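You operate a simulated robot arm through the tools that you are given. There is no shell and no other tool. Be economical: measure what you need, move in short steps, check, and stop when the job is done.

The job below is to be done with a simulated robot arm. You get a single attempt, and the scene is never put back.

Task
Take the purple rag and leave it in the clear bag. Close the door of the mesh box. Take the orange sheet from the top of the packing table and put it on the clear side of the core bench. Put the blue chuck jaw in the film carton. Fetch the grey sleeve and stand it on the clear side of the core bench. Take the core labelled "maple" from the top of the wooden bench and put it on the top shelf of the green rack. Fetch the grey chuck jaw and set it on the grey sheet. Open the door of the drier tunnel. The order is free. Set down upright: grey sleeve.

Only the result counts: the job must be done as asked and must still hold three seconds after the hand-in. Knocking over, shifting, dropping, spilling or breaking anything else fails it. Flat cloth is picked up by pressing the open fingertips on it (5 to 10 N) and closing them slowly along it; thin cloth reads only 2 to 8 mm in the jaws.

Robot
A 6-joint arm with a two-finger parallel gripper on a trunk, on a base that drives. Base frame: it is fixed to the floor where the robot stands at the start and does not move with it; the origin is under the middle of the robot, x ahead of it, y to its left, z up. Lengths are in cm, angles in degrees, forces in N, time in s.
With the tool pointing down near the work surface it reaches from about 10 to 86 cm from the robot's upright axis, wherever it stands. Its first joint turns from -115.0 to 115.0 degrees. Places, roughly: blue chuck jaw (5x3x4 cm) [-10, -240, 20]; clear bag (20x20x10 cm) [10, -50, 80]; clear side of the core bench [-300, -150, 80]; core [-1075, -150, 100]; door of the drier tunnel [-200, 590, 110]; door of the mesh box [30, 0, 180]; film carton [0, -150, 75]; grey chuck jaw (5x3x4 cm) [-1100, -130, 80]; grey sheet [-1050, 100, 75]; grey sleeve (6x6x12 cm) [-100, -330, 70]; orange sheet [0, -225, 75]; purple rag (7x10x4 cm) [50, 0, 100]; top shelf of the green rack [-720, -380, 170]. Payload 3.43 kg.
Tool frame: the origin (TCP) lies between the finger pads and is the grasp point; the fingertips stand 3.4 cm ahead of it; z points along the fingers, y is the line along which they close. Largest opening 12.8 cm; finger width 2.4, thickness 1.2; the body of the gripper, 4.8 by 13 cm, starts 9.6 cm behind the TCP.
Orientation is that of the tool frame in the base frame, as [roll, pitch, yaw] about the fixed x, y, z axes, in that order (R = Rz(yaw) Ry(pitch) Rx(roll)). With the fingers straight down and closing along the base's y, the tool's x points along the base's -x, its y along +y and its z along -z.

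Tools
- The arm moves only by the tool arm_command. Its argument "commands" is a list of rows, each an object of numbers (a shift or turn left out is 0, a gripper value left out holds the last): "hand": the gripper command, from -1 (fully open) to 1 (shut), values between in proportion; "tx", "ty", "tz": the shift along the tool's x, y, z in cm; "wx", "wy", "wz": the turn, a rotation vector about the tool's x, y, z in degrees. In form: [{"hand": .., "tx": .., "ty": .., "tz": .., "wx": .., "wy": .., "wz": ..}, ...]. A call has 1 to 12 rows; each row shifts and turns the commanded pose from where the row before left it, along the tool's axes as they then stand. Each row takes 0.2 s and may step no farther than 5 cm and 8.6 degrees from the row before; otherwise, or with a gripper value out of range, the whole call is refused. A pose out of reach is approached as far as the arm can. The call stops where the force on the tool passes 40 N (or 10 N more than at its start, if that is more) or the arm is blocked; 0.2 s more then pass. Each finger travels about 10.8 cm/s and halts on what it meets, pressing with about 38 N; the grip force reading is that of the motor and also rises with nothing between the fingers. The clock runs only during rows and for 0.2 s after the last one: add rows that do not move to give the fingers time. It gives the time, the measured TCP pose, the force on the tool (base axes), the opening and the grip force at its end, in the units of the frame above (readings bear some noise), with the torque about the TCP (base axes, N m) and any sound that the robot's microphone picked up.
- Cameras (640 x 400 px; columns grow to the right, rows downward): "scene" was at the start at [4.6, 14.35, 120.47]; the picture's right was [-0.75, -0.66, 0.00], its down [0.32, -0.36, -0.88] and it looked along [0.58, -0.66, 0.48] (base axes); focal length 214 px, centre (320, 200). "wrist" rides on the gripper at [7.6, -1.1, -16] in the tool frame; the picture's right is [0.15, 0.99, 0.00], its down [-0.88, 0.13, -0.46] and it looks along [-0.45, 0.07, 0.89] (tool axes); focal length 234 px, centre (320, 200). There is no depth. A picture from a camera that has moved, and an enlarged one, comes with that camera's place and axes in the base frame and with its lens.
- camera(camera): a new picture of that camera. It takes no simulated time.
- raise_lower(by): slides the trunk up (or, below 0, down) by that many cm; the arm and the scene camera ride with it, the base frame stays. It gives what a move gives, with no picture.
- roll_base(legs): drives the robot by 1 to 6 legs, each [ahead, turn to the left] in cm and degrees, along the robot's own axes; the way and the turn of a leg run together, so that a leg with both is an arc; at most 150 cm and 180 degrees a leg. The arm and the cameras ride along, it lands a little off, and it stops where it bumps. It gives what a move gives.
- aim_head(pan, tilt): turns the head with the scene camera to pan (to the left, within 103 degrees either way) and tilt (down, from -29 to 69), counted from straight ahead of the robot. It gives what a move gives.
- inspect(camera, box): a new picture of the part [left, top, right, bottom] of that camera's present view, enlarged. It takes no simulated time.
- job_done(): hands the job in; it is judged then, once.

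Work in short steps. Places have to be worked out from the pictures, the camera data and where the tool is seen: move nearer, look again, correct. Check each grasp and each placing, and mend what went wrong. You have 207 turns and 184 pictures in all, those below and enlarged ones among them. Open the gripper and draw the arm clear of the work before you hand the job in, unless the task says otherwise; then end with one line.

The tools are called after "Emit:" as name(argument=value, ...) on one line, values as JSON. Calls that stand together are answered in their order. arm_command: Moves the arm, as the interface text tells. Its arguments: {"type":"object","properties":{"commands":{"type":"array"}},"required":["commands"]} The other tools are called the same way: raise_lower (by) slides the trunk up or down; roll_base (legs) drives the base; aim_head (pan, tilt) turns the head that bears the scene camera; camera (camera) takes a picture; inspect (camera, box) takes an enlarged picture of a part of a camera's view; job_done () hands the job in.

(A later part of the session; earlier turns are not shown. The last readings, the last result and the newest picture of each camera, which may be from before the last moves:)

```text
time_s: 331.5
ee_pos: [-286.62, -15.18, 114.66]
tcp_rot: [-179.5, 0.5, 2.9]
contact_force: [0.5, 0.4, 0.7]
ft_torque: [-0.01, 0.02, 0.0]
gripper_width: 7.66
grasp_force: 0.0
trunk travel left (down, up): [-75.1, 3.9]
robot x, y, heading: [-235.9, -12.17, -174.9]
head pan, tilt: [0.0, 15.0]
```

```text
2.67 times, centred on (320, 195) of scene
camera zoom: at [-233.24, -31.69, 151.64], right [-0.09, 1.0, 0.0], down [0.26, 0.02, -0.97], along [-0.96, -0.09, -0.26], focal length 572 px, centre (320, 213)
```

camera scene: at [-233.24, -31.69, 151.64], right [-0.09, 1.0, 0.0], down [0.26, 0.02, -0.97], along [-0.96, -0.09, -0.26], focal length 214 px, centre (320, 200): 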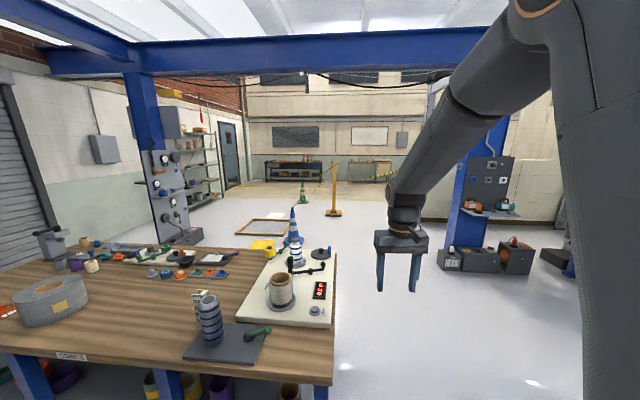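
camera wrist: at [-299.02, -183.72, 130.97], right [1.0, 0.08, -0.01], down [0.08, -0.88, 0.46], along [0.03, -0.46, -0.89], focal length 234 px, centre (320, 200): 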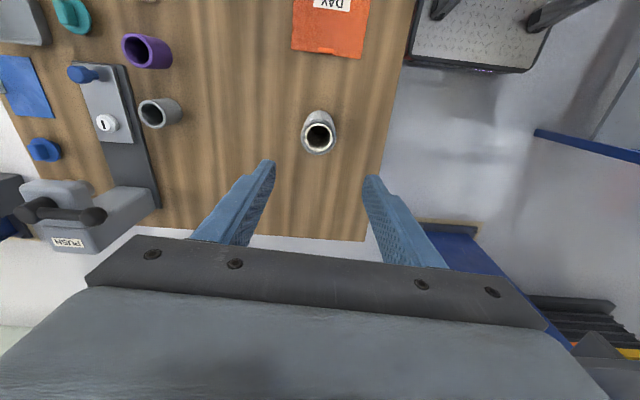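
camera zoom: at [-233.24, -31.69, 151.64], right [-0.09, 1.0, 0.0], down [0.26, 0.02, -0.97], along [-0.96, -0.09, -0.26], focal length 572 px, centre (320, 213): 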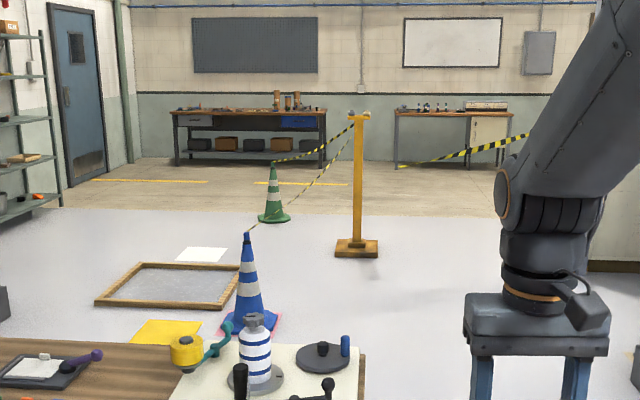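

Corridor looks clear along y≈0…30. I turn slightly right and drive 290 cm west, then look again.

Emit:
roll_base(legs=[[0, -13], [145, 0], [145, 0], [0, 8]])

Emit:
aim_head(pan=5, tilt=15)

Emit:
camera(camera="scene")

```text
time_s: 335.8
ee_pos: [-332.73, -0.1, 114.62]
tcp_rot: [-179.4, 0.6, -7.0]
contact_force: [-0.2, -2.3, -0.5]
ft_torque: [0.2, 0.0, -0.02]
gripper_width: 7.66
grasp_force: 0.0
trunk travel left (down, up): [-75.1, 3.9]
robot x, y, heading: [-282.56, -5.22, -175.5]
head pan, tilt: [0.0, 15.0]
stopped in leg 2: the robot was blocked; the commanded pose is now the measured one
```

```text
time_s: 336.4
ee_pos: [-333.0, -0.06, 114.69]
tcp_rot: [-179.5, 0.6, -7.0]
contact_force: [0.4, 0.0, -0.3]
ft_torque: [-0.04, -0.01, 0.0]
gripper_width: 7.68
grasp_force: 0.0
trunk travel left (down, up): [-75.1, 3.9]
robot x, y, heading: [-282.61, -5.36, -175.4]
head pan, tilt: [5.0, 15.0]
```

```text
86 pictures are left
camera scene: at [-279.74, -25.64, 151.65], right [-0.17, 0.99, 0.0], down [0.26, 0.04, -0.97], along [-0.95, -0.16, -0.26], focal length 214 px, centre (320, 200)
```

scene: 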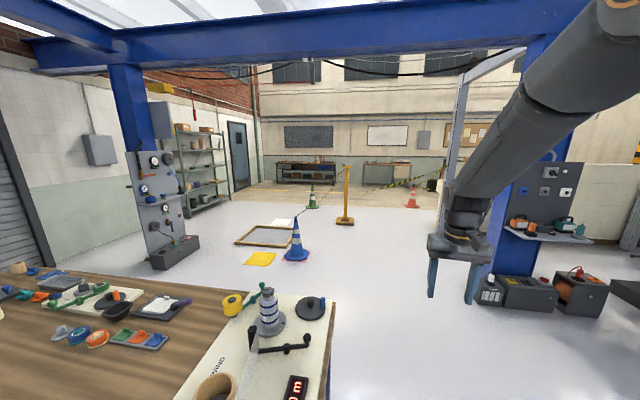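

It grazed the bench end. I back off, sidestep north, then go on west in shorter legs.

Emit:
roll_base(legs=[[-22, 0], [0, -42], [65, 0], [0, 37], [100, 0]])

Emit:
camera(camera="scene")

```text
time_s: 349.7
ee_pos: [-460.67, 44.37, 114.58]
tcp_rot: [-179.5, 0.7, -11.5]
contact_force: [0.2, -0.4, 0.3]
ft_torque: [0.01, 0.01, -0.01]
gripper_width: 7.7
grasp_force: 0.1
trunk travel left (down, up): [-75.1, 3.9]
robot x, y, heading: [-410.45, 35.19, -180.0]
head pan, tilt: [5.0, 15.0]
```

```text
85 pictures are left
camera scene: at [-409.62, 14.75, 151.65], right [-0.09, 1.0, 0.0], down [0.26, 0.02, -0.97], along [-0.96, -0.09, -0.26], focal length 214 px, centre (320, 200)
```

scene: 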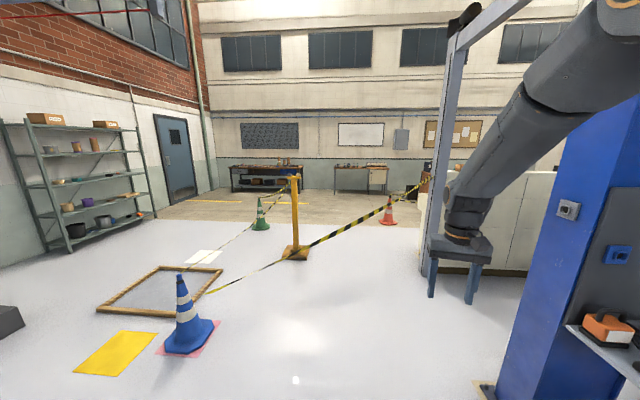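

Emit:
inspect(camera="scene", box=[130, 150, 450, 350])

```text
2.00 times, centred on (290, 250) of scene
camera zoom: at [-409.62, 14.75, 151.65], right [-0.09, 1.0, 0.0], down [0.26, 0.02, -0.97], along [-0.96, -0.09, -0.26], focal length 429 px, centre (380, 100)
```

zoom: 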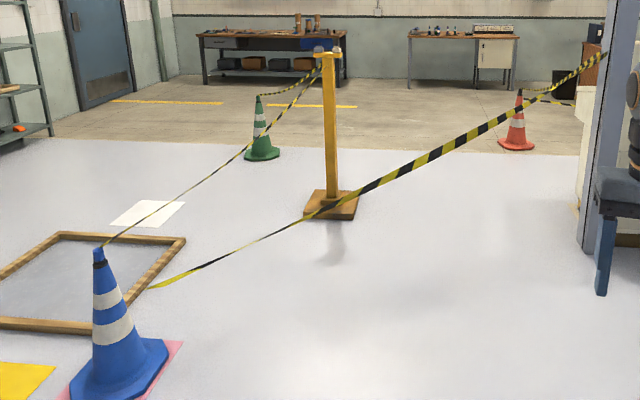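

A tape crosses the corridor; I must go around south, between the wooden frame and the gauge column. I look that way.

Emit:
aim_head(pan=60, tilt=22)

Emit:
camera(camera="scene")

```text
time_s: 350.9
ee_pos: [-460.67, 44.36, 114.69]
tcp_rot: [-179.4, 0.6, -11.5]
contact_force: [-0.4, 1.2, -0.3]
ft_torque: [0.03, 0.0, -0.01]
gripper_width: 7.67
grasp_force: 0.0
trunk travel left (down, up): [-75.1, 3.9]
robot x, y, heading: [-410.86, 35.35, -180.0]
head pan, tilt: [60.0, 22.0]
```

```text
83 pictures are left
camera scene: at [-404.95, 7.54, 150.51], right [-0.87, 0.5, 0.0], down [0.19, 0.32, -0.93], along [-0.46, -0.8, -0.37], focal length 214 px, centre (320, 200)
```

scene: 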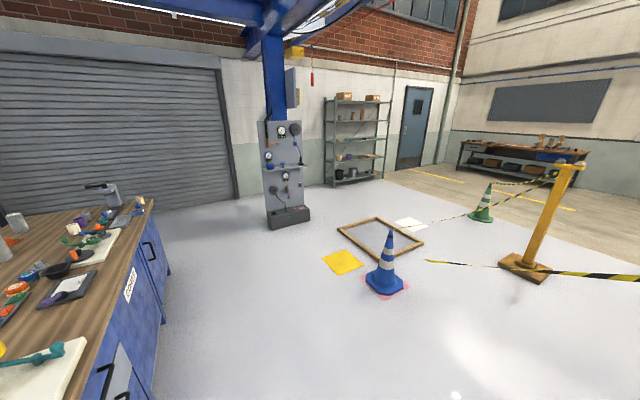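

The gap there is too narrow; instead I go around the south of the gauge column (between it and the roller door).

Emit:
roll_base(legs=[[0, 90], [150, 0], [150, 0], [72, 0], [0, -90]])

Emit:
aim_head(pan=0, tilt=20)

Emit:
camera(camera="scene")

```text
time_s: 376.6
ee_pos: [-457.92, -324.71, 114.63]
tcp_rot: [-179.5, 0.6, -13.3]
contact_force: [0.4, -0.2, -0.3]
ft_torque: [-0.02, -0.01, -0.02]
gripper_width: 7.7
grasp_force: 0.0
trunk travel left (down, up): [-75.1, 3.9]
robot x, y, heading: [-408.42, -335.55, 178.6]
head pan, tilt: [60.0, 22.0]
```

```text
time_s: 377.9
ee_pos: [-457.94, -324.72, 114.76]
tcp_rot: [-179.5, 0.6, -13.2]
contact_force: [0.6, -0.6, 0.7]
ft_torque: [0.0, 0.04, 0.03]
gripper_width: 7.68
grasp_force: 0.0
trunk travel left (down, up): [-75.1, 3.9]
robot x, y, heading: [-408.68, -335.31, 178.5]
head pan, tilt: [0.0, 20.0]
```

```text
82 pictures are left
camera scene: at [-407.93, -355.07, 150.84], right [0.03, 1.0, 0.0], down [0.34, -0.01, -0.94], along [-0.94, 0.03, -0.34], focal length 214 px, centre (320, 200)
```

scene: 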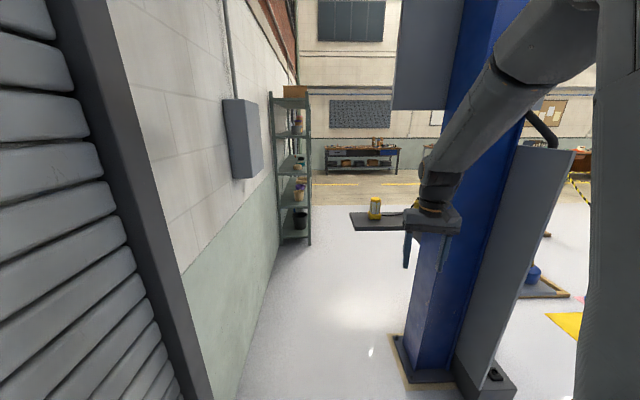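

A side shelf protrudes from the column (to y≈−332). I centre the arm, lower the trunk 25 cm and shift the path to y≈−364.

Emit:
arm_command(commands=[{"ty": 4, "wz": 5}, {"ty": 4, "wz": 5}, {"ty": 3, "wz": 4}, {}])

Emit:
roll_base(legs=[[0, 38], [44, 0], [0, -37]])

Emit:
aim_head(pan=-15, tilt=35)

Emit:
camera(camera="scene")

```text
time_s: 378.9
ee_pos: [-461.31, -335.04, 114.53]
tcp_rot: [-179.6, 0.7, -27.3]
contact_force: [-0.1, -0.5, -1.4]
ft_torque: [0.01, 0.0, -0.01]
gripper_width: 7.68
grasp_force: 0.0
trunk travel left (down, up): [-75.1, 3.9]
robot x, y, heading: [-408.44, -335.2, 178.4]
head pan, tilt: [0.0, 20.0]
```

```text
time_s: 382.9
ee_pos: [-477.0, -389.03, 114.4]
tcp_rot: [-179.6, 0.4, 12.4]
contact_force: [-0.3, 1.0, -0.4]
ft_torque: [-0.06, -0.02, 0.01]
gripper_width: 7.69
grasp_force: 0.0
trunk travel left (down, up): [-75.1, 3.9]
robot x, y, heading: [-436.3, -355.58, -141.5]
head pan, tilt: [0.0, 20.0]
stopped in leg 2: the robot was blocked; the commanded pose is now the measured one
```

```text
time_s: 383.7
ee_pos: [-477.0, -388.89, 114.47]
tcp_rot: [-179.5, 0.4, 12.5]
contact_force: [-0.2, 0.5, 1.2]
ft_torque: [-0.01, 0.0, -0.02]
gripper_width: 7.71
grasp_force: 0.1
trunk travel left (down, up): [-75.1, 3.9]
robot x, y, heading: [-436.6, -355.07, -141.6]
head pan, tilt: [-15.0, 35.0]
```

```text
81 pictures are left
camera scene: at [-424.2, -367.7, 148.46], right [-0.4, 0.92, 0.0], down [0.53, 0.23, -0.82], along [-0.75, -0.32, -0.57], focal length 214 px, centre (320, 200)
```

scene: 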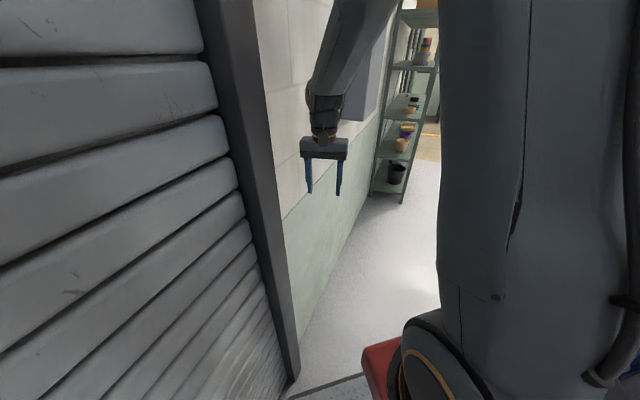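

The front-left corner touched the door pillar. Back off a little, turn straight west, and look.

Emit:
roll_base(legs=[[-6, 0], [0, -40]])

Emit:
aim_head(pan=-10, tilt=30)

Emit:
camera(camera="scene")

```text
time_s: 386.5
ee_pos: [-484.43, -351.3, 114.48]
tcp_rot: [-179.7, 0.4, -27.4]
contact_force: [-0.2, 0.0, 0.1]
ft_torque: [0.0, -0.03, -0.01]
gripper_width: 7.69
grasp_force: 0.0
trunk travel left (down, up): [-75.1, 3.9]
robot x, y, heading: [-431.4, -351.53, 178.5]
head pan, tilt: [-15.0, 35.0]
```

```text
time_s: 387.2
ee_pos: [-484.39, -351.25, 114.42]
tcp_rot: [-179.7, 0.5, -27.4]
contact_force: [0.8, -0.4, 0.5]
ft_torque: [-0.01, -0.02, -0.02]
gripper_width: 7.67
grasp_force: 0.0
trunk travel left (down, up): [-75.1, 3.9]
robot x, y, heading: [-431.35, -351.56, 178.5]
head pan, tilt: [-10.0, 30.0]
```

```text
80 pictures are left
camera scene: at [-430.65, -369.5, 149.23], right [0.2, 0.98, 0.0], down [0.49, -0.1, -0.87], along [-0.85, 0.17, -0.5], focal length 214 px, centre (320, 200)
```

scene: 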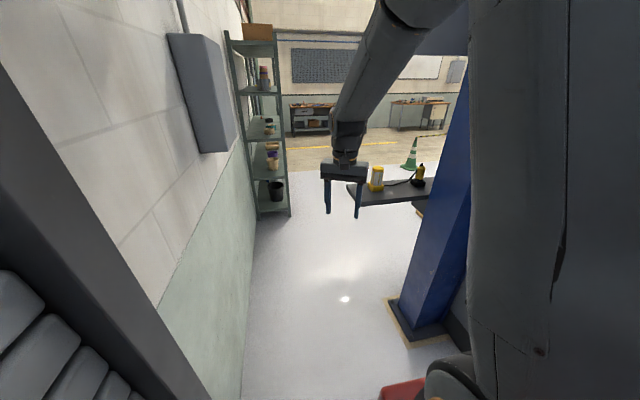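

Shelf tip at (−533,−331,90). I ease to y≈−361 and pass straight.

Emit:
roll_base(legs=[[0, 11.5], [50, 0], [0, -10], [100, 0]])

Emit:
aim_head(pan=-20, tilt=20)

Emit:
camera(camera="scene")

```text
time_s: 396.4
ee_pos: [-635.13, -359.49, 114.36]
tcp_rot: [-179.6, 0.5, -26.6]
contact_force: [0.1, 0.2, 0.7]
ft_torque: [0.01, 0.03, -0.02]
gripper_width: 7.63
grasp_force: 0.1
trunk travel left (down, up): [-75.1, 3.9]
robot x, y, heading: [-582.34, -358.97, 179.0]
head pan, tilt: [-10.0, 30.0]
```

```text
time_s: 397.1
ee_pos: [-635.08, -359.25, 114.47]
tcp_rot: [-179.7, 0.5, -26.7]
contact_force: [-0.5, 0.1, 0.2]
ft_torque: [-0.01, 0.0, 0.01]
gripper_width: 7.65
grasp_force: 0.1
trunk travel left (down, up): [-75.1, 3.9]
robot x, y, heading: [-582.43, -359.22, 178.8]
head pan, tilt: [-20.0, 20.0]
```

```text
79 pictures are left
camera scene: at [-580.89, -375.34, 150.83], right [0.36, 0.93, 0.0], down [0.32, -0.12, -0.94], along [-0.88, 0.33, -0.34], focal length 214 px, centre (320, 200)
```

scene: 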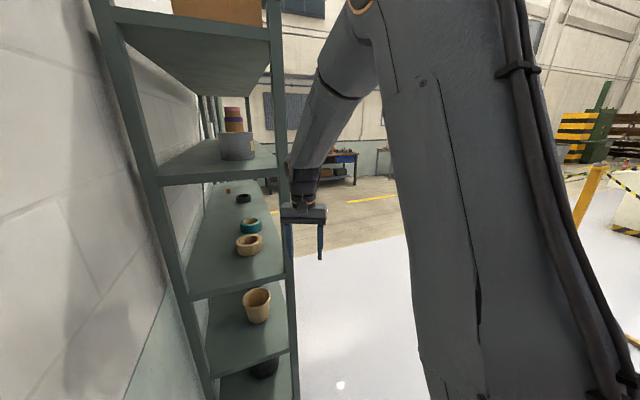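

Past the column; the green rack begins at x≈−687. I arc right away from the wall and head NW then W toward the far benches.

Emit:
roll_base(legs=[[60, -45], [95, 0], [0, 42], [120, 0]])

Emit:
aim_head(pan=0, tilt=15)

Emit:
camera(camera="scene")

```text
time_s: 399.4
ee_pos: [-661.27, -331.93, 114.49]
tcp_rot: [-179.5, 0.5, -48.6]
contact_force: [0.7, 0.0, -0.2]
ft_torque: [-0.08, -0.02, -0.01]
gripper_width: 7.69
grasp_force: 0.1
trunk travel left (down, up): [-75.1, 3.9]
robot x, y, heading: [-611.68, -350.65, 159.8]
head pan, tilt: [-20.0, 20.0]
stopped in leg 1: the robot was blocked; the commanded pose is now the measured one
```

```text
time_s: 400.2
ee_pos: [-661.38, -332.0, 114.57]
tcp_rot: [-179.6, 0.6, -48.5]
contact_force: [-0.3, 0.2, -0.2]
ft_torque: [-0.03, 0.02, -0.01]
gripper_width: 7.67
grasp_force: 0.0
trunk travel left (down, up): [-75.1, 3.9]
robot x, y, heading: [-611.91, -350.49, 159.3]
head pan, tilt: [0.0, 15.0]
```

```text
78 pictures are left
camera scene: at [-617.6, -369.3, 151.65], right [0.35, 0.94, 0.0], down [0.24, -0.09, -0.97], along [-0.91, 0.34, -0.26], focal length 214 px, centre (320, 200)
```

scene: 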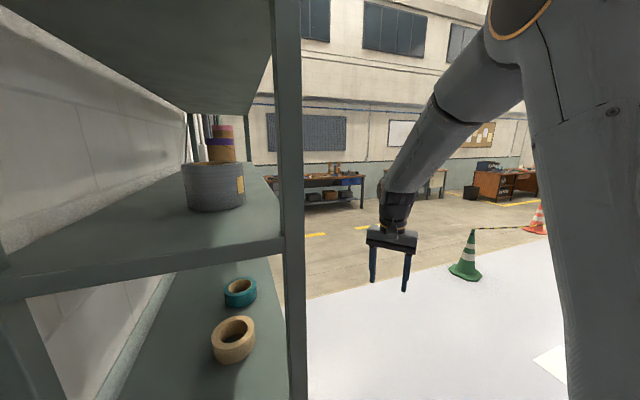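

The front-left corner touched the rack. I back off, turn to ~105°, drive north clear, then west.

Emit:
roll_base(legs=[[-16, 0], [0, -55], [100, 0], [0, 75]])

Emit:
camera(camera="scene")

```text
time_s: 412.0
ee_pos: [-673.47, -259.43, 114.53]
tcp_rot: [-179.5, 0.5, -29.7]
contact_force: [0.3, -0.5, -0.2]
ft_torque: [0.0, -0.01, -0.03]
gripper_width: 7.69
grasp_force: 0.1
trunk travel left (down, up): [-75.1, 3.9]
robot x, y, heading: [-620.12, -261.33, 178.5]
head pan, tilt: [0.0, 15.0]
```

```text
77 pictures are left
camera scene: at [-620.05, -280.7, 151.65], right [0.03, 1.0, 0.0], down [0.26, -0.01, -0.97], along [-0.97, 0.02, -0.26], focal length 214 px, centre (320, 200)
```

scene: 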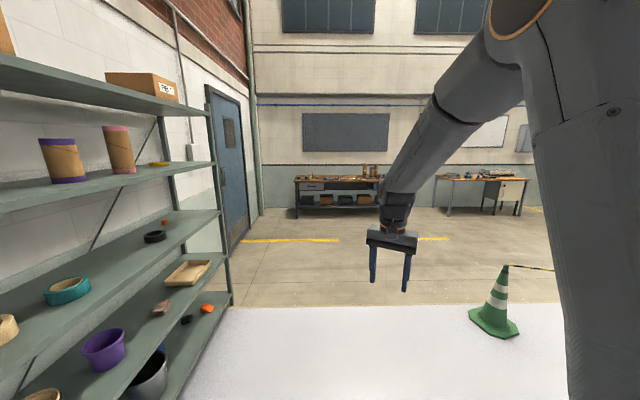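

Clear view of rack and far benches. Drive WNW toward (−960,−150).

Emit:
roll_base(legs=[[0, -17], [150, 0], [150, 0], [45, 0], [0, 18]])

Emit:
aim_head(pan=10, tilt=25)

Emit:
camera(camera="scene")

```text
time_s: 430.8
ee_pos: [-999.64, -146.16, 114.58]
tcp_rot: [-179.6, 0.6, -29.3]
contact_force: [-0.1, -0.3, 0.6]
ft_torque: [0.0, 0.03, 0.0]
gripper_width: 7.68
grasp_force: 0.2
trunk travel left (down, up): [-75.1, 3.9]
robot x, y, heading: [-946.66, -147.37, 178.8]
head pan, tilt: [0.0, 15.0]
```

```text
time_s: 431.5
ee_pos: [-999.72, -146.13, 114.64]
tcp_rot: [-179.6, 0.6, -29.2]
contact_force: [0.2, -0.2, -0.3]
ft_torque: [0.01, 0.0, -0.01]
gripper_width: 7.7
grasp_force: 0.1
trunk travel left (down, up): [-75.1, 3.9]
robot x, y, heading: [-946.74, -147.41, 178.6]
head pan, tilt: [10.0, 25.0]
```

```text
76 pictures are left
camera scene: at [-946.0, -168.63, 150.03], right [-0.15, 0.99, 0.0], down [0.42, 0.06, -0.91], along [-0.9, -0.14, -0.42], focal length 214 px, centre (320, 200)
```

scene: 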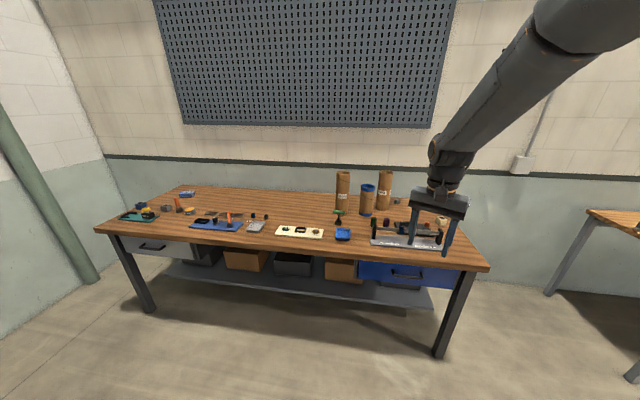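

Wooden bench found, with three cores. I enlarge the cores and the tray on the right.

Emit:
inspect(camera="scene", box=[320, 160, 480, 260])

Emit:
aim_head(pan=-10, tilt=25)

Emit:
camera(camera="scene")

```text
4.00 times, centred on (400, 210) of scene
camera zoom: at [-946.0, -168.63, 150.03], right [-0.15, 0.99, 0.0], down [0.42, 0.06, -0.91], along [-0.9, -0.14, -0.42], focal length 858 px, centre (0, 160)
```

zoom: 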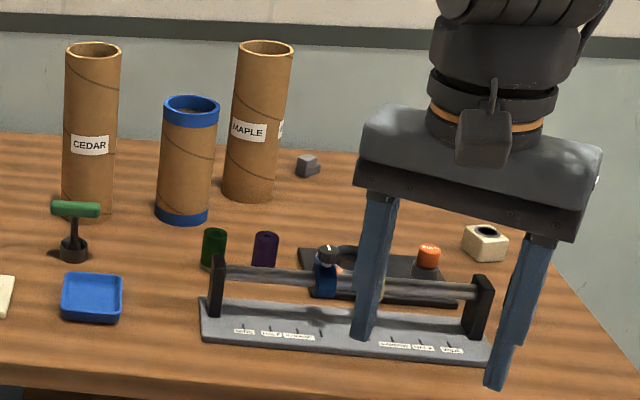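

```text
time_s: 432.3
ee_pos: [-999.78, -146.26, 114.6]
tcp_rot: [-179.5, 0.6, -29.3]
contact_force: [-0.1, 0.4, -0.2]
ft_torque: [-0.01, -0.01, -0.01]
gripper_width: 7.68
grasp_force: 0.0
trunk travel left (down, up): [-75.1, 3.9]
robot x, y, heading: [-946.78, -147.19, 178.7]
head pan, tilt: [-10.0, 25.0]
```

```text
74 pictures are left
camera scene: at [-945.93, -165.44, 150.03], right [0.19, 0.98, 0.0], down [0.41, -0.08, -0.91], along [-0.89, 0.18, -0.42], focal length 214 px, centre (320, 200)
```

scene: 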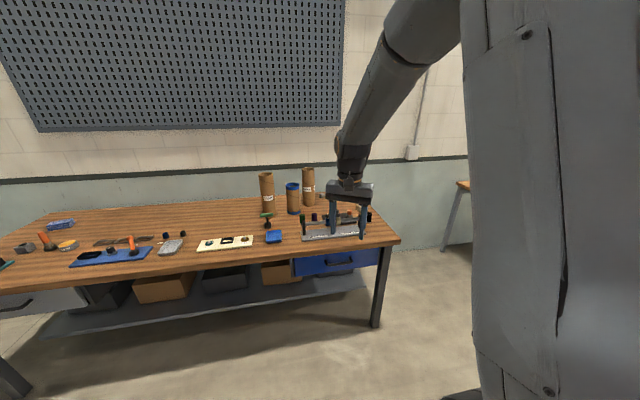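

MAPLE core at ≈(−1090,−145), ~26 tall; grey jaw at ≈(−1098,−134) behind-right of it. Bench front at x≈−1034. I raise the tool a bit, drive 55 cm forward and look with the wrist.

Emit:
arm_command(commands=[{"tz": -3, "wz": -5, "hand": -0.5}, {"tz": -3, "wz": -8}, {"wz": -8}, {"wz": -6}, {}])

Emit:
roll_base(legs=[[50, 0]])

Emit:
camera(camera="wrist")

Emit:
camera(camera="scene")

```text
time_s: 433.5
ee_pos: [-999.75, -146.26, 120.46]
tcp_rot: [-179.4, 0.5, -2.2]
contact_force: [0.0, 0.0, -0.2]
ft_torque: [-0.04, 0.05, 0.0]
gripper_width: 9.59
grasp_force: 0.1
trunk travel left (down, up): [-75.1, 3.9]
robot x, y, heading: [-946.84, -147.28, 178.7]
head pan, tilt: [-10.0, 25.0]
```

```text
time_s: 436.5
ee_pos: [-1049.06, -144.64, 120.44]
tcp_rot: [-179.4, 0.5, -2.7]
contact_force: [0.8, -0.6, -0.8]
ft_torque: [-0.04, 0.04, 0.02]
gripper_width: 9.61
grasp_force: 0.0
trunk travel left (down, up): [-75.1, 3.9]
robot x, y, heading: [-995.97, -146.22, 178.2]
head pan, tilt: [-10.0, 25.0]
```

```text
73 pictures are left
camera wrist: at [-1041.42, -144.1, 136.42], right [0.1, -0.99, -0.01], down [-0.88, -0.09, 0.46], along [-0.46, -0.04, -0.89], focal length 234 px, centre (320, 200)
```

wrist: 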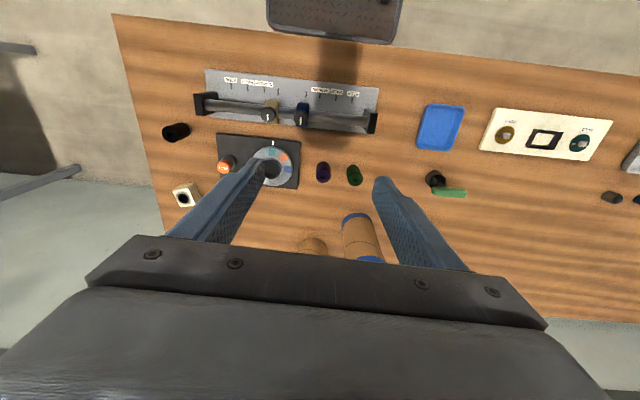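

```text
72 pictures are left
camera scene: at [-995.52, -164.25, 150.03], right [0.2, 0.98, 0.0], down [0.41, -0.08, -0.91], along [-0.89, 0.18, -0.42], focal length 214 px, centre (320, 200)
```

scene: 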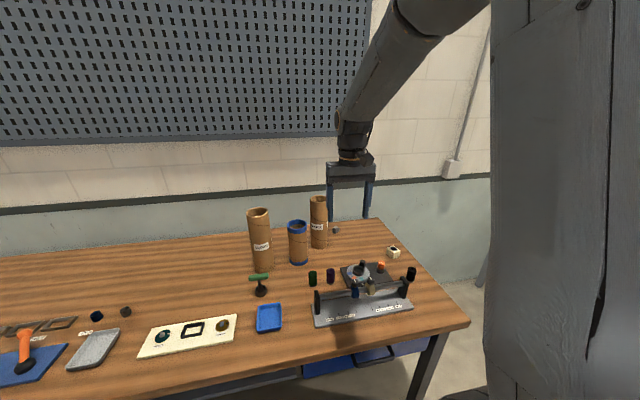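

I advance 14 cm with the base, then move the tool over (−1086,−128) to see the jaw.

Emit:
roll_base(legs=[[14, 0]])

Emit:
arm_command(commands=[{"ty": -4}, {"ty": -4}, {"ty": -4, "tx": -2}, {"ty": -4, "tx": -2}, {"tx": -4}, {"tx": -4}, {"tx": -4}, {"tx": -4}, {}])

Emit:
camera(camera="wrist")

```text
time_s: 437.8
ee_pos: [-1063.15, -144.28, 120.5]
tcp_rot: [-179.4, 0.2, -2.7]
contact_force: [-0.2, 0.8, 0.1]
ft_torque: [0.02, 0.0, 0.03]
gripper_width: 9.58
grasp_force: 0.0
trunk travel left (down, up): [-75.1, 3.9]
robot x, y, heading: [-1010.36, -145.39, 178.3]
head pan, tilt: [-10.0, 25.0]
```

```text
time_s: 439.8
ee_pos: [-1082.58, -127.06, 120.65]
tcp_rot: [-179.4, 0.4, -2.8]
contact_force: [-0.1, -0.6, -0.1]
ft_torque: [-0.02, -0.04, 0.0]
gripper_width: 9.58
grasp_force: 0.1
trunk travel left (down, up): [-75.1, 3.9]
robot x, y, heading: [-1010.44, -145.67, 178.4]
head pan, tilt: [-10.0, 25.0]
```

```text
71 pictures are left
camera wrist: at [-1074.9, -126.48, 136.58], right [0.1, -0.99, -0.01], down [-0.88, -0.09, 0.46], along [-0.46, -0.04, -0.89], focal length 234 px, centre (320, 200)
```

wrist: 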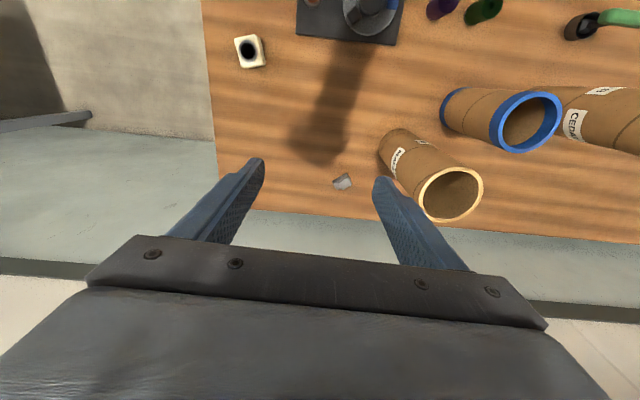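

Emit:
inspect(camera="wrist", box=[290, 130, 490, 250])

```text
3.20 times, centred on (390, 190) of wrist
camera zoom: at [-1074.9, -126.48, 136.58], right [0.1, -0.99, -0.01], down [-0.88, -0.09, 0.46], along [-0.46, -0.04, -0.89], focal length 749 px, centre (96, 232)
```

zoom: 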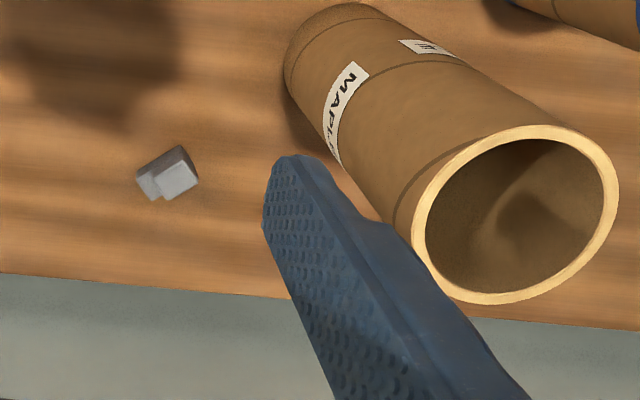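

Jaw centre ≈(−1097.3,−134), its long axis about −57°. I advance 4 cm, yaw the tool 36° (camera away from the core), and view from closer.

Emit:
roll_base(legs=[[4, 0]])

Emit:
arm_command(commands=[{"wz": -8, "hand": -0.3}, {"wz": -8}, {"wz": -8}, {"wz": -8}, {"wz": -4}, {"tx": -3}, {"tx": -3}, {"tz": 4}, {"tz": 4}, {}])

Emit:
camera(camera="wrist")

```text
time_s: 440.7
ee_pos: [-1086.56, -126.9, 120.66]
tcp_rot: [-179.4, 0.3, -2.7]
contact_force: [0.5, -0.5, 0.4]
ft_torque: [0.02, 0.02, 0.02]
gripper_width: 9.6
grasp_force: 0.1
trunk travel left (down, up): [-75.1, 3.9]
robot x, y, heading: [-1014.5, -145.42, 178.3]
head pan, tilt: [-10.0, 25.0]
```

```text
time_s: 442.9
ee_pos: [-1091.62, -130.21, 112.59]
tcp_rot: [-179.3, 0.0, 33.3]
contact_force: [-0.2, 0.2, -0.6]
ft_torque: [0.01, -0.02, -0.03]
gripper_width: 8.33
grasp_force: 0.1
trunk travel left (down, up): [-75.1, 3.9]
robot x, y, heading: [-1013.84, -145.73, 178.4]
head pan, tilt: [-10.0, 25.0]
```

```text
69 pictures are left
camera wrist: at [-1085.82, -125.23, 128.55], right [0.67, -0.75, -0.01], down [-0.66, -0.6, 0.45], along [-0.35, -0.29, -0.89], focal length 234 px, centre (320, 200)
```

wrist: 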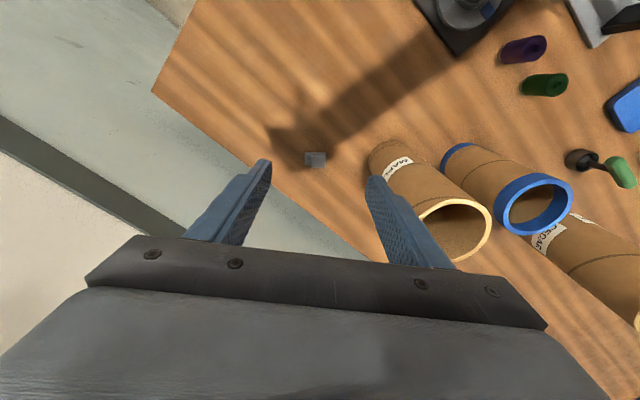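

Jaw aligned with the fingers. I move over it and descend partway.

Emit:
arm_command(commands=[{"tx": -3.3, "ty": -0.4}, {"tx": -3.3, "ty": -0.3}, {}, {"tz": 4}, {"tz": 4}, {"tz": 4}, {}])

Emit:
camera(camera="wrist")

```text
time_s: 444.5
ee_pos: [-1097.42, -133.14, 100.64]
tcp_rot: [-179.2, 0.0, 33.3]
contact_force: [0.4, -0.4, 0.3]
ft_torque: [0.03, 0.0, -0.02]
gripper_width: 8.31
grasp_force: 0.0
trunk travel left (down, up): [-75.1, 3.9]
robot x, y, heading: [-1014.18, -145.68, 178.5]
head pan, tilt: [-10.0, 25.0]
```

```text
68 pictures are left
camera wrist: at [-1091.74, -128.21, 116.59], right [0.67, -0.75, -0.01], down [-0.66, -0.6, 0.45], along [-0.35, -0.29, -0.89], focal length 234 px, centre (320, 200)
```

wrist: 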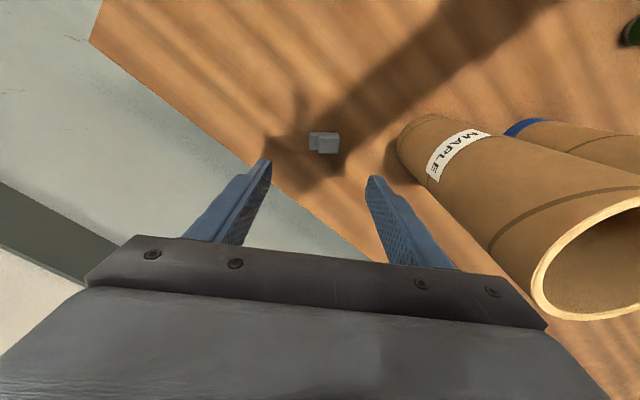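

Clear of the core; continue down with small steps near the bench.

Emit:
arm_command(commands=[{"tx": -0.5, "ty": 0.1, "tz": 4}, {"tz": 4}, {"tz": 4}, {"tz": 2}, {"tz": 1}, {}])

Emit:
camera(camera="wrist")

```text
time_s: 445.9
ee_pos: [-1097.87, -133.33, 85.75]
tcp_rot: [-179.3, 0.0, 33.3]
contact_force: [0.2, -0.1, -0.1]
ft_torque: [-0.03, -0.02, 0.05]
gripper_width: 8.33
grasp_force: 0.0
trunk travel left (down, up): [-75.1, 3.9]
robot x, y, heading: [-1014.48, -145.25, 178.4]
head pan, tilt: [-10.0, 25.0]
```

```text
67 pictures are left
camera wrist: at [-1092.16, -128.45, 101.66], right [0.67, -0.75, -0.01], down [-0.66, -0.6, 0.45], along [-0.35, -0.29, -0.89], focal length 234 px, centre (320, 200)
```

wrist: 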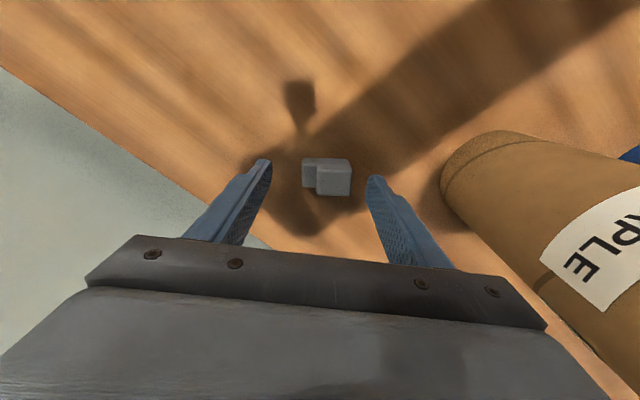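

Emit:
arm_command(commands=[{"tz": 0.7}, {"tz": 0.6}, {"tz": 0.5}, {"tz": 0.4}, {}])

```text
time_s: 447.1
ee_pos: [-1097.54, -133.22, 83.62]
tcp_rot: [-179.2, 0.0, 33.3]
contact_force: [0.2, 0.8, 0.2]
ft_torque: [-0.03, 0.03, 0.0]
gripper_width: 8.33
grasp_force: 0.1
out of reach, approached as far as the arm can: row 3
trunk travel left (down, up): [-75.1, 3.9]
robot x, y, heading: [-1014.47, -145.75, 178.3]
head pan, tilt: [-10.0, 25.0]
```

No contact yet, tips near 80.2, low enough. Close on the jaw.

Emit:
arm_command(commands=[{"hand": 0.0}, {"hand": 0.3}, {"hand": 1}, {}, {}, {}])

Emit:
arm_command(commands=[{"tz": -3}, {"tz": -4}, {"tz": -5}, {"tz": -5}, {"tz": -5}, {"tz": -5}, {"tz": -5}, {}])

Emit:
camera(camera="wrist")

```text
time_s: 448.5
ee_pos: [-1097.53, -133.29, 83.64]
tcp_rot: [-179.3, 0.0, 33.2]
contact_force: [-1.2, 0.7, 1.9]
ft_torque: [-0.11, 0.01, -0.04]
gripper_width: 4.39
grasp_force: 37.8
trunk travel left (down, up): [-75.1, 3.9]
robot x, y, heading: [-1014.59, -145.69, 178.6]
head pan, tilt: [-10.0, 25.0]
```

```text
time_s: 450.3
ee_pos: [-1097.13, -133.65, 115.52]
tcp_rot: [-179.2, -0.1, 33.3]
contact_force: [-0.1, 0.6, -1.3]
ft_torque: [0.01, -0.01, 0.03]
gripper_width: 4.37
grasp_force: 37.2
out of reach, approached as far as the arm can: row 7
trunk travel left (down, up): [-75.1, 3.9]
robot x, y, heading: [-1014.48, -145.35, 178.5]
head pan, tilt: [-10.0, 25.0]
```

```text
66 pictures are left
camera wrist: at [-1091.35, -128.77, 131.54], right [0.67, -0.75, -0.01], down [-0.66, -0.6, 0.45], along [-0.34, -0.29, -0.89], focal length 234 px, centre (320, 200)
```

wrist: 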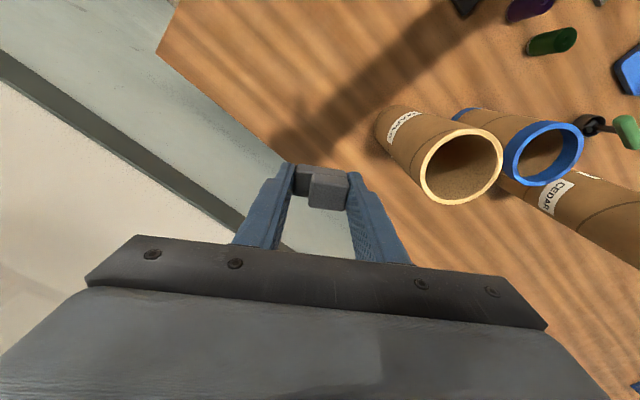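

Jaw held. I back out and look toward bench 2 with the grey sheet.

Emit:
roll_base(legs=[[-72, 0], [0, -88]])

Emit:
aim_head(pan=35, tilt=20)

Emit:
camera(camera="scene")

```text
time_s: 457.9
ee_pos: [-931.99, -64.87, 115.57]
tcp_rot: [-179.3, 0.0, -56.1]
contact_force: [0.4, 0.0, -3.0]
ft_torque: [-0.02, -0.03, 0.0]
gripper_width: 4.34
grasp_force: 37.9
trunk travel left (down, up): [-75.1, 3.9]
robot x, y, heading: [-942.79, -147.86, 89.1]
head pan, tilt: [-10.0, 25.0]
```

```text
time_s: 459.1
ee_pos: [-931.95, -64.86, 115.58]
tcp_rot: [-179.3, -0.1, -56.1]
contact_force: [0.1, 0.1, -2.1]
ft_torque: [0.03, -0.01, 0.05]
gripper_width: 4.35
grasp_force: 38.3
trunk travel left (down, up): [-75.1, 3.9]
robot x, y, heading: [-942.92, -147.63, 88.9]
head pan, tilt: [35.0, 20.0]
```

```text
65 pictures are left
camera scene: at [-968.07, -150.1, 150.84], right [0.83, 0.56, 0.0], down [0.19, -0.28, -0.94], along [-0.53, 0.78, -0.34], focal length 214 px, centre (320, 200)
```

scene: 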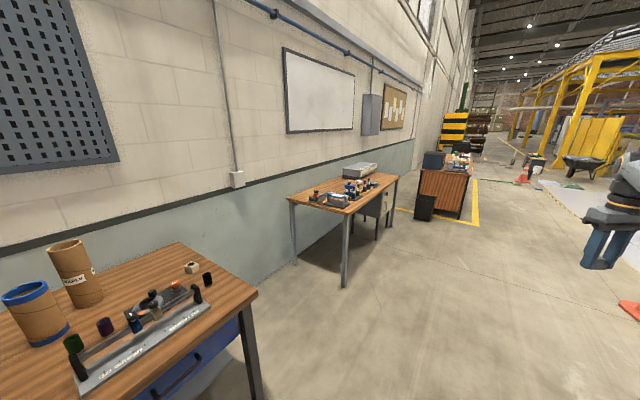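

Emit:
inspect(camera="scene", box=[280, 150, 420, 240])

```text
4.44 times, centred on (350, 195) of scene
camera zoom: at [-968.07, -150.1, 150.84], right [0.83, 0.56, 0.0], down [0.19, -0.28, -0.94], along [-0.53, 0.78, -0.34], focal length 953 px, centre (187, 222)
```

zoom: 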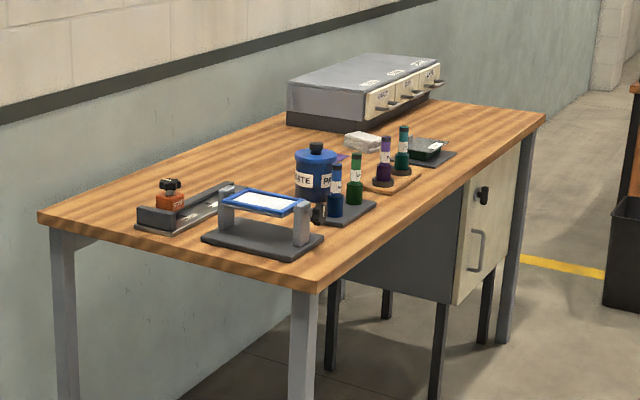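

The grey pad near (−1050,100) appears at the far side. I drive there and face bench 2.

Emit:
roll_base(legs=[[150, 0], [90, 0], [0, 89], [18, 0]])

Emit:
aim_head(pan=5, tilt=35)

Emit:
camera(camera="scene")

Emit:
camera(camera="wrist")

```text
time_s: 475.7
ee_pos: [-1036.06, 111.06, 115.56]
tcp_rot: [-179.2, 0.0, 30.7]
contact_force: [-0.4, 0.4, -1.7]
ft_torque: [0.01, 0.0, -0.01]
gripper_width: 4.33
grasp_force: 38.3
trunk travel left (down, up): [-75.1, 3.9]
robot x, y, heading: [-954.05, 95.04, 175.7]
head pan, tilt: [35.0, 20.0]
```

```text
time_s: 476.7
ee_pos: [-1035.9, 111.2, 115.53]
tcp_rot: [-179.3, -0.1, 30.6]
contact_force: [-1.1, -0.3, -1.5]
ft_torque: [0.02, 0.03, 0.0]
gripper_width: 4.32
grasp_force: 38.2
trunk travel left (down, up): [-75.1, 3.9]
robot x, y, heading: [-953.73, 95.17, 175.5]
head pan, tilt: [5.0, 35.0]
```

```text
63 pictures are left
camera scene: at [-953.83, 74.54, 148.45], right [-0.01, 1.0, 0.0], down [0.57, 0.01, -0.82], along [-0.82, -0.01, -0.57], focal length 214 px, centre (320, 200)
```

scene: 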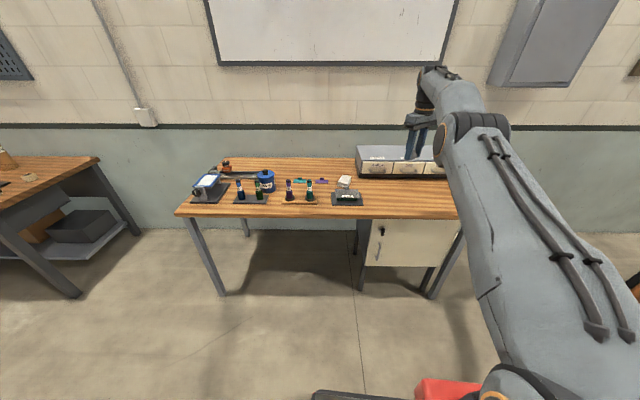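

```text
62 pictures are left
camera wrist: at [-1029.98, 115.64, 131.5], right [0.63, -0.78, -0.01], down [-0.69, -0.56, 0.45], along [-0.36, -0.28, -0.89], focal length 234 px, centre (320, 200)
```

wrist: 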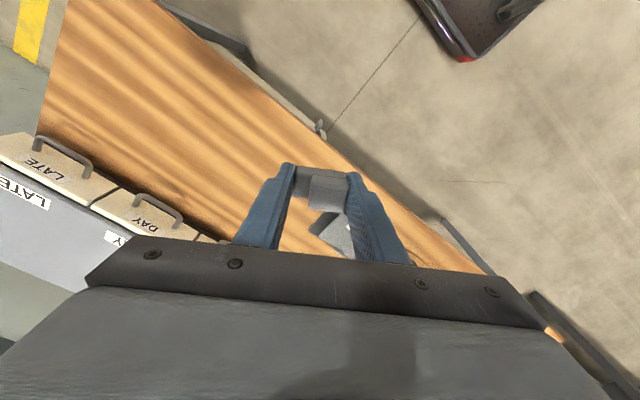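

Emit:
inspect(camera="scene", box=[180, 140, 460, 220])

Emit:
inspect(camera="scene", box=[320, 165, 400, 215])

```text
2.29 times, centred on (320, 180) of scene
camera zoom: at [-953.83, 74.54, 148.45], right [-0.01, 1.0, 0.0], down [0.57, 0.01, -0.82], along [-0.82, -0.01, -0.57], focal length 490 px, centre (320, 246)
```

zoom: 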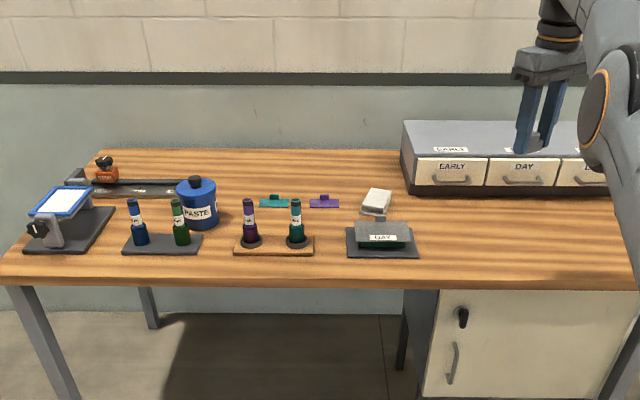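

```text
8.00 times, centred on (360, 190) of scene
camera zoom: at [-953.83, 74.54, 148.45], right [-0.01, 1.0, 0.0], down [0.57, 0.01, -0.82], along [-0.82, -0.01, -0.57], focal length 1716 px, centre (0, 280)
```

zoom: 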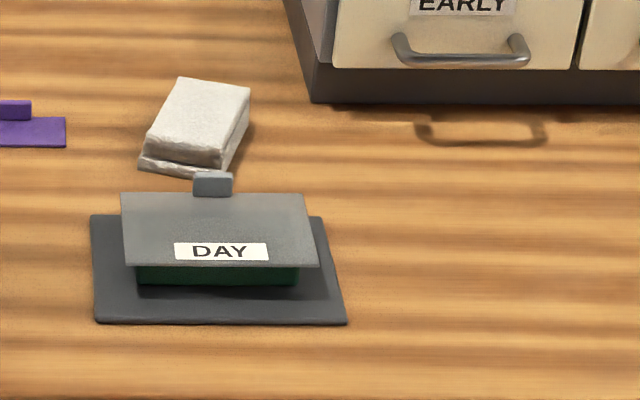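

The "DAY" grey sheet lies on a small pad at ≈(−1052.7,88.3), z≈84. I drive 22 cm in and move the jaw above it.

Emit:
roll_base(legs=[[22, 0]])

Emit:
arm_command(commands=[{"tx": -1.6, "ty": 4.6}, {"tx": -1.6, "ty": 4.6}, {"tx": -1.6, "ty": 4.6}, {"tx": -1.6, "ty": 4.6}, {"tx": -0.5, "ty": 3.4}, {"tz": 4}, {"tz": 4}, {}])

Emit:
camera(camera="wrist")

```text
time_s: 478.4
ee_pos: [-1057.78, 112.59, 115.52]
tcp_rot: [-179.3, 0.0, 30.6]
contact_force: [0.6, 0.4, -1.3]
ft_torque: [0.02, 0.02, 0.02]
gripper_width: 4.35
grasp_force: 37.7
trunk travel left (down, up): [-75.1, 3.9]
robot x, y, heading: [-975.84, 97.26, 176.0]
head pan, tilt: [5.0, 35.0]
```

```text
time_s: 480.2
ee_pos: [-1052.54, 90.45, 107.05]
tcp_rot: [-179.3, 0.0, 30.5]
contact_force: [0.8, 0.8, -2.2]
ft_torque: [0.0, -0.03, 0.01]
gripper_width: 4.33
grasp_force: 38.2
trunk travel left (down, up): [-75.1, 3.9]
robot x, y, heading: [-975.85, 96.62, 175.7]
head pan, tilt: [5.0, 35.0]
```

```text
59 pictures are left
camera wrist: at [-1046.52, 95.15, 123.05], right [0.63, -0.78, -0.01], down [-0.69, -0.57, 0.45], along [-0.36, -0.28, -0.89], focal length 234 px, centre (320, 200)
```

wrist: 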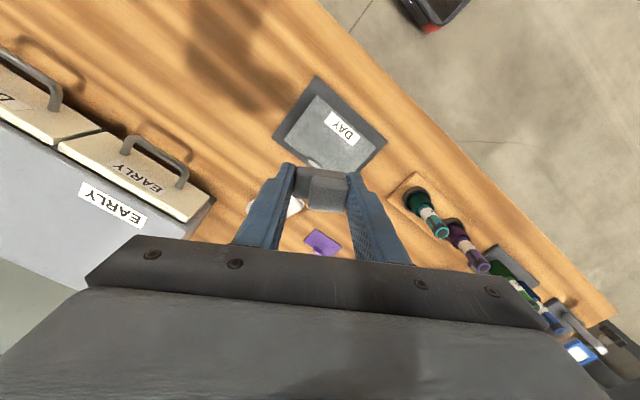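

I adjust by ~1 cm and descend toward the sheet.

Emit:
arm_command(commands=[{"tx": 0.2, "ty": 1.5}, {"tz": 4}, {"tz": 4}, {"tz": 3}, {}])

Emit:
camera(camera="wrist")

Emit:
inspect(camera="scene", box=[300, 150, 420, 250])

```text
time_s: 481.4
ee_pos: [-1051.75, 89.31, 96.21]
tcp_rot: [-179.3, -0.1, 30.6]
contact_force: [0.6, 0.3, -1.9]
ft_torque: [0.0, -0.04, 0.01]
gripper_width: 4.34
grasp_force: 38.0
trunk travel left (down, up): [-75.1, 3.9]
robot x, y, heading: [-975.85, 96.76, 175.7]
head pan, tilt: [5.0, 35.0]
```

```text
58 pictures are left
camera wrist: at [-1045.85, 93.94, 112.22], right [0.63, -0.78, -0.01], down [-0.69, -0.57, 0.45], along [-0.36, -0.28, -0.89], focal length 234 px, centre (320, 200)
```

wrist: 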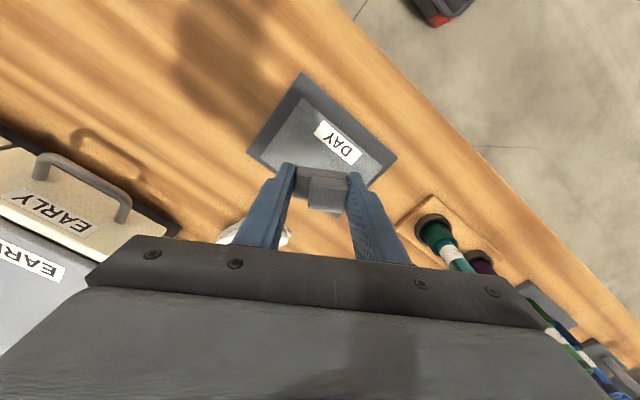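

```text
4.00 times, centred on (360, 200) of scene
camera zoom: at [-975.63, 76.16, 148.45], right [-0.01, 1.0, 0.0], down [0.57, 0.01, -0.82], along [-0.82, -0.01, -0.57], focal length 858 px, centre (160, 200)
```

zoom: 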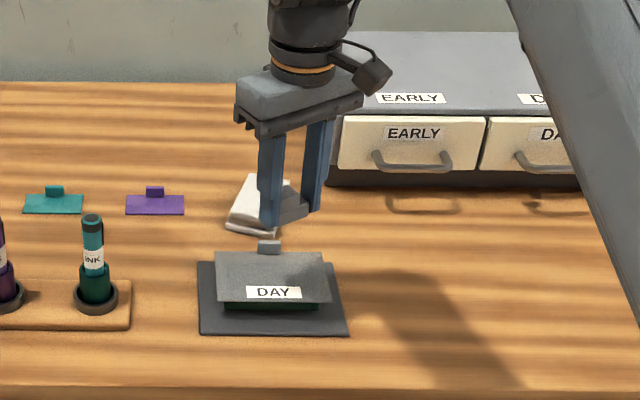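

Aligned. Descend carefully to contact.

Emit:
arm_command(commands=[{"tz": 3}, {"tz": 2}, {"tz": 1}, {"tz": 0.5}, {"tz": 0.5}, {"tz": 0.4}, {}])

Emit:
inspect(camera="scene", box=[300, 150, 420, 250])

```text
time_s: 483.0
ee_pos: [-1051.8, 89.34, 88.88]
tcp_rot: [-179.4, -0.2, 30.6]
contact_force: [-0.4, -0.2, -3.0]
ft_torque: [0.01, -0.01, 0.01]
gripper_width: 4.36
grasp_force: 37.7
trunk travel left (down, up): [-75.1, 3.9]
robot x, y, heading: [-975.76, 96.36, 175.6]
head pan, tilt: [5.0, 35.0]
```

```text
4.00 times, centred on (360, 200) of scene
camera zoom: at [-975.62, 76.16, 148.45], right [-0.01, 1.0, 0.0], down [0.57, 0.01, -0.82], along [-0.82, -0.01, -0.57], focal length 858 px, centre (160, 200)
```

zoom: 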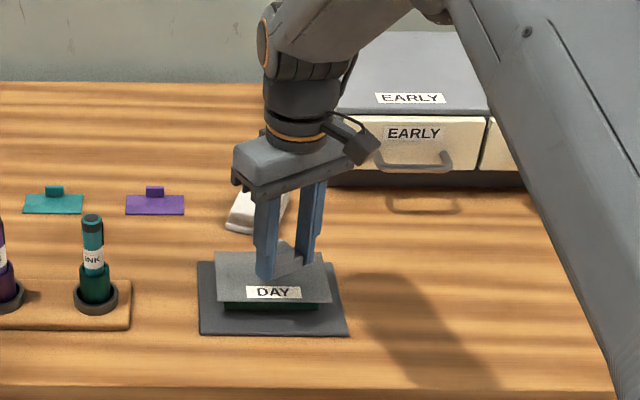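

Emit:
arm_command(commands=[{"tz": 0.4}, {"tz": 0.4}, {"tz": 0.4}, {}])

```text
time_s: 484.0
ee_pos: [-1051.89, 89.39, 87.6]
tcp_rot: [-179.3, -0.2, 30.6]
contact_force: [-0.1, -0.4, -2.5]
ft_torque: [0.02, -0.02, -0.03]
gripper_width: 4.35
grasp_force: 38.1
trunk travel left (down, up): [-75.1, 3.9]
robot x, y, heading: [-976.1, 96.98, 175.7]
head pan, tilt: [5.0, 35.0]
```

Emit:
arm_command(commands=[{"tz": 0.4}, {"tz": 0.3}, {"tz": 0.3}, {}])

Emit:
inspect(camera="scene", box=[300, 150, 420, 250])

```text
time_s: 485.0
ee_pos: [-1051.83, 89.49, 87.11]
tcp_rot: [-179.3, 0.3, 30.6]
contact_force: [1.4, -2.1, 39.2]
ft_torque: [-0.64, -0.22, 0.04]
gripper_width: 4.35
grasp_force: 37.9
trunk travel left (down, up): [-75.1, 3.9]
robot x, y, heading: [-975.86, 96.51, 175.7]
head pan, tilt: [5.0, 35.0]
```

```text
4.00 times, centred on (360, 200) of scene
camera zoom: at [-975.41, 76.17, 148.47], right [-0.01, 1.0, 0.0], down [0.57, 0.01, -0.82], along [-0.82, -0.01, -0.57], focal length 858 px, centre (160, 200)
```

zoom: 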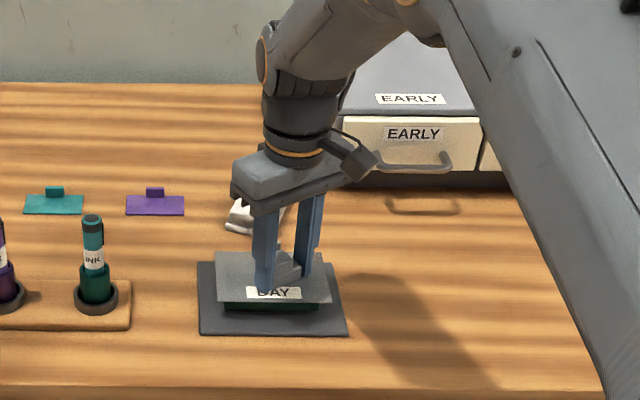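

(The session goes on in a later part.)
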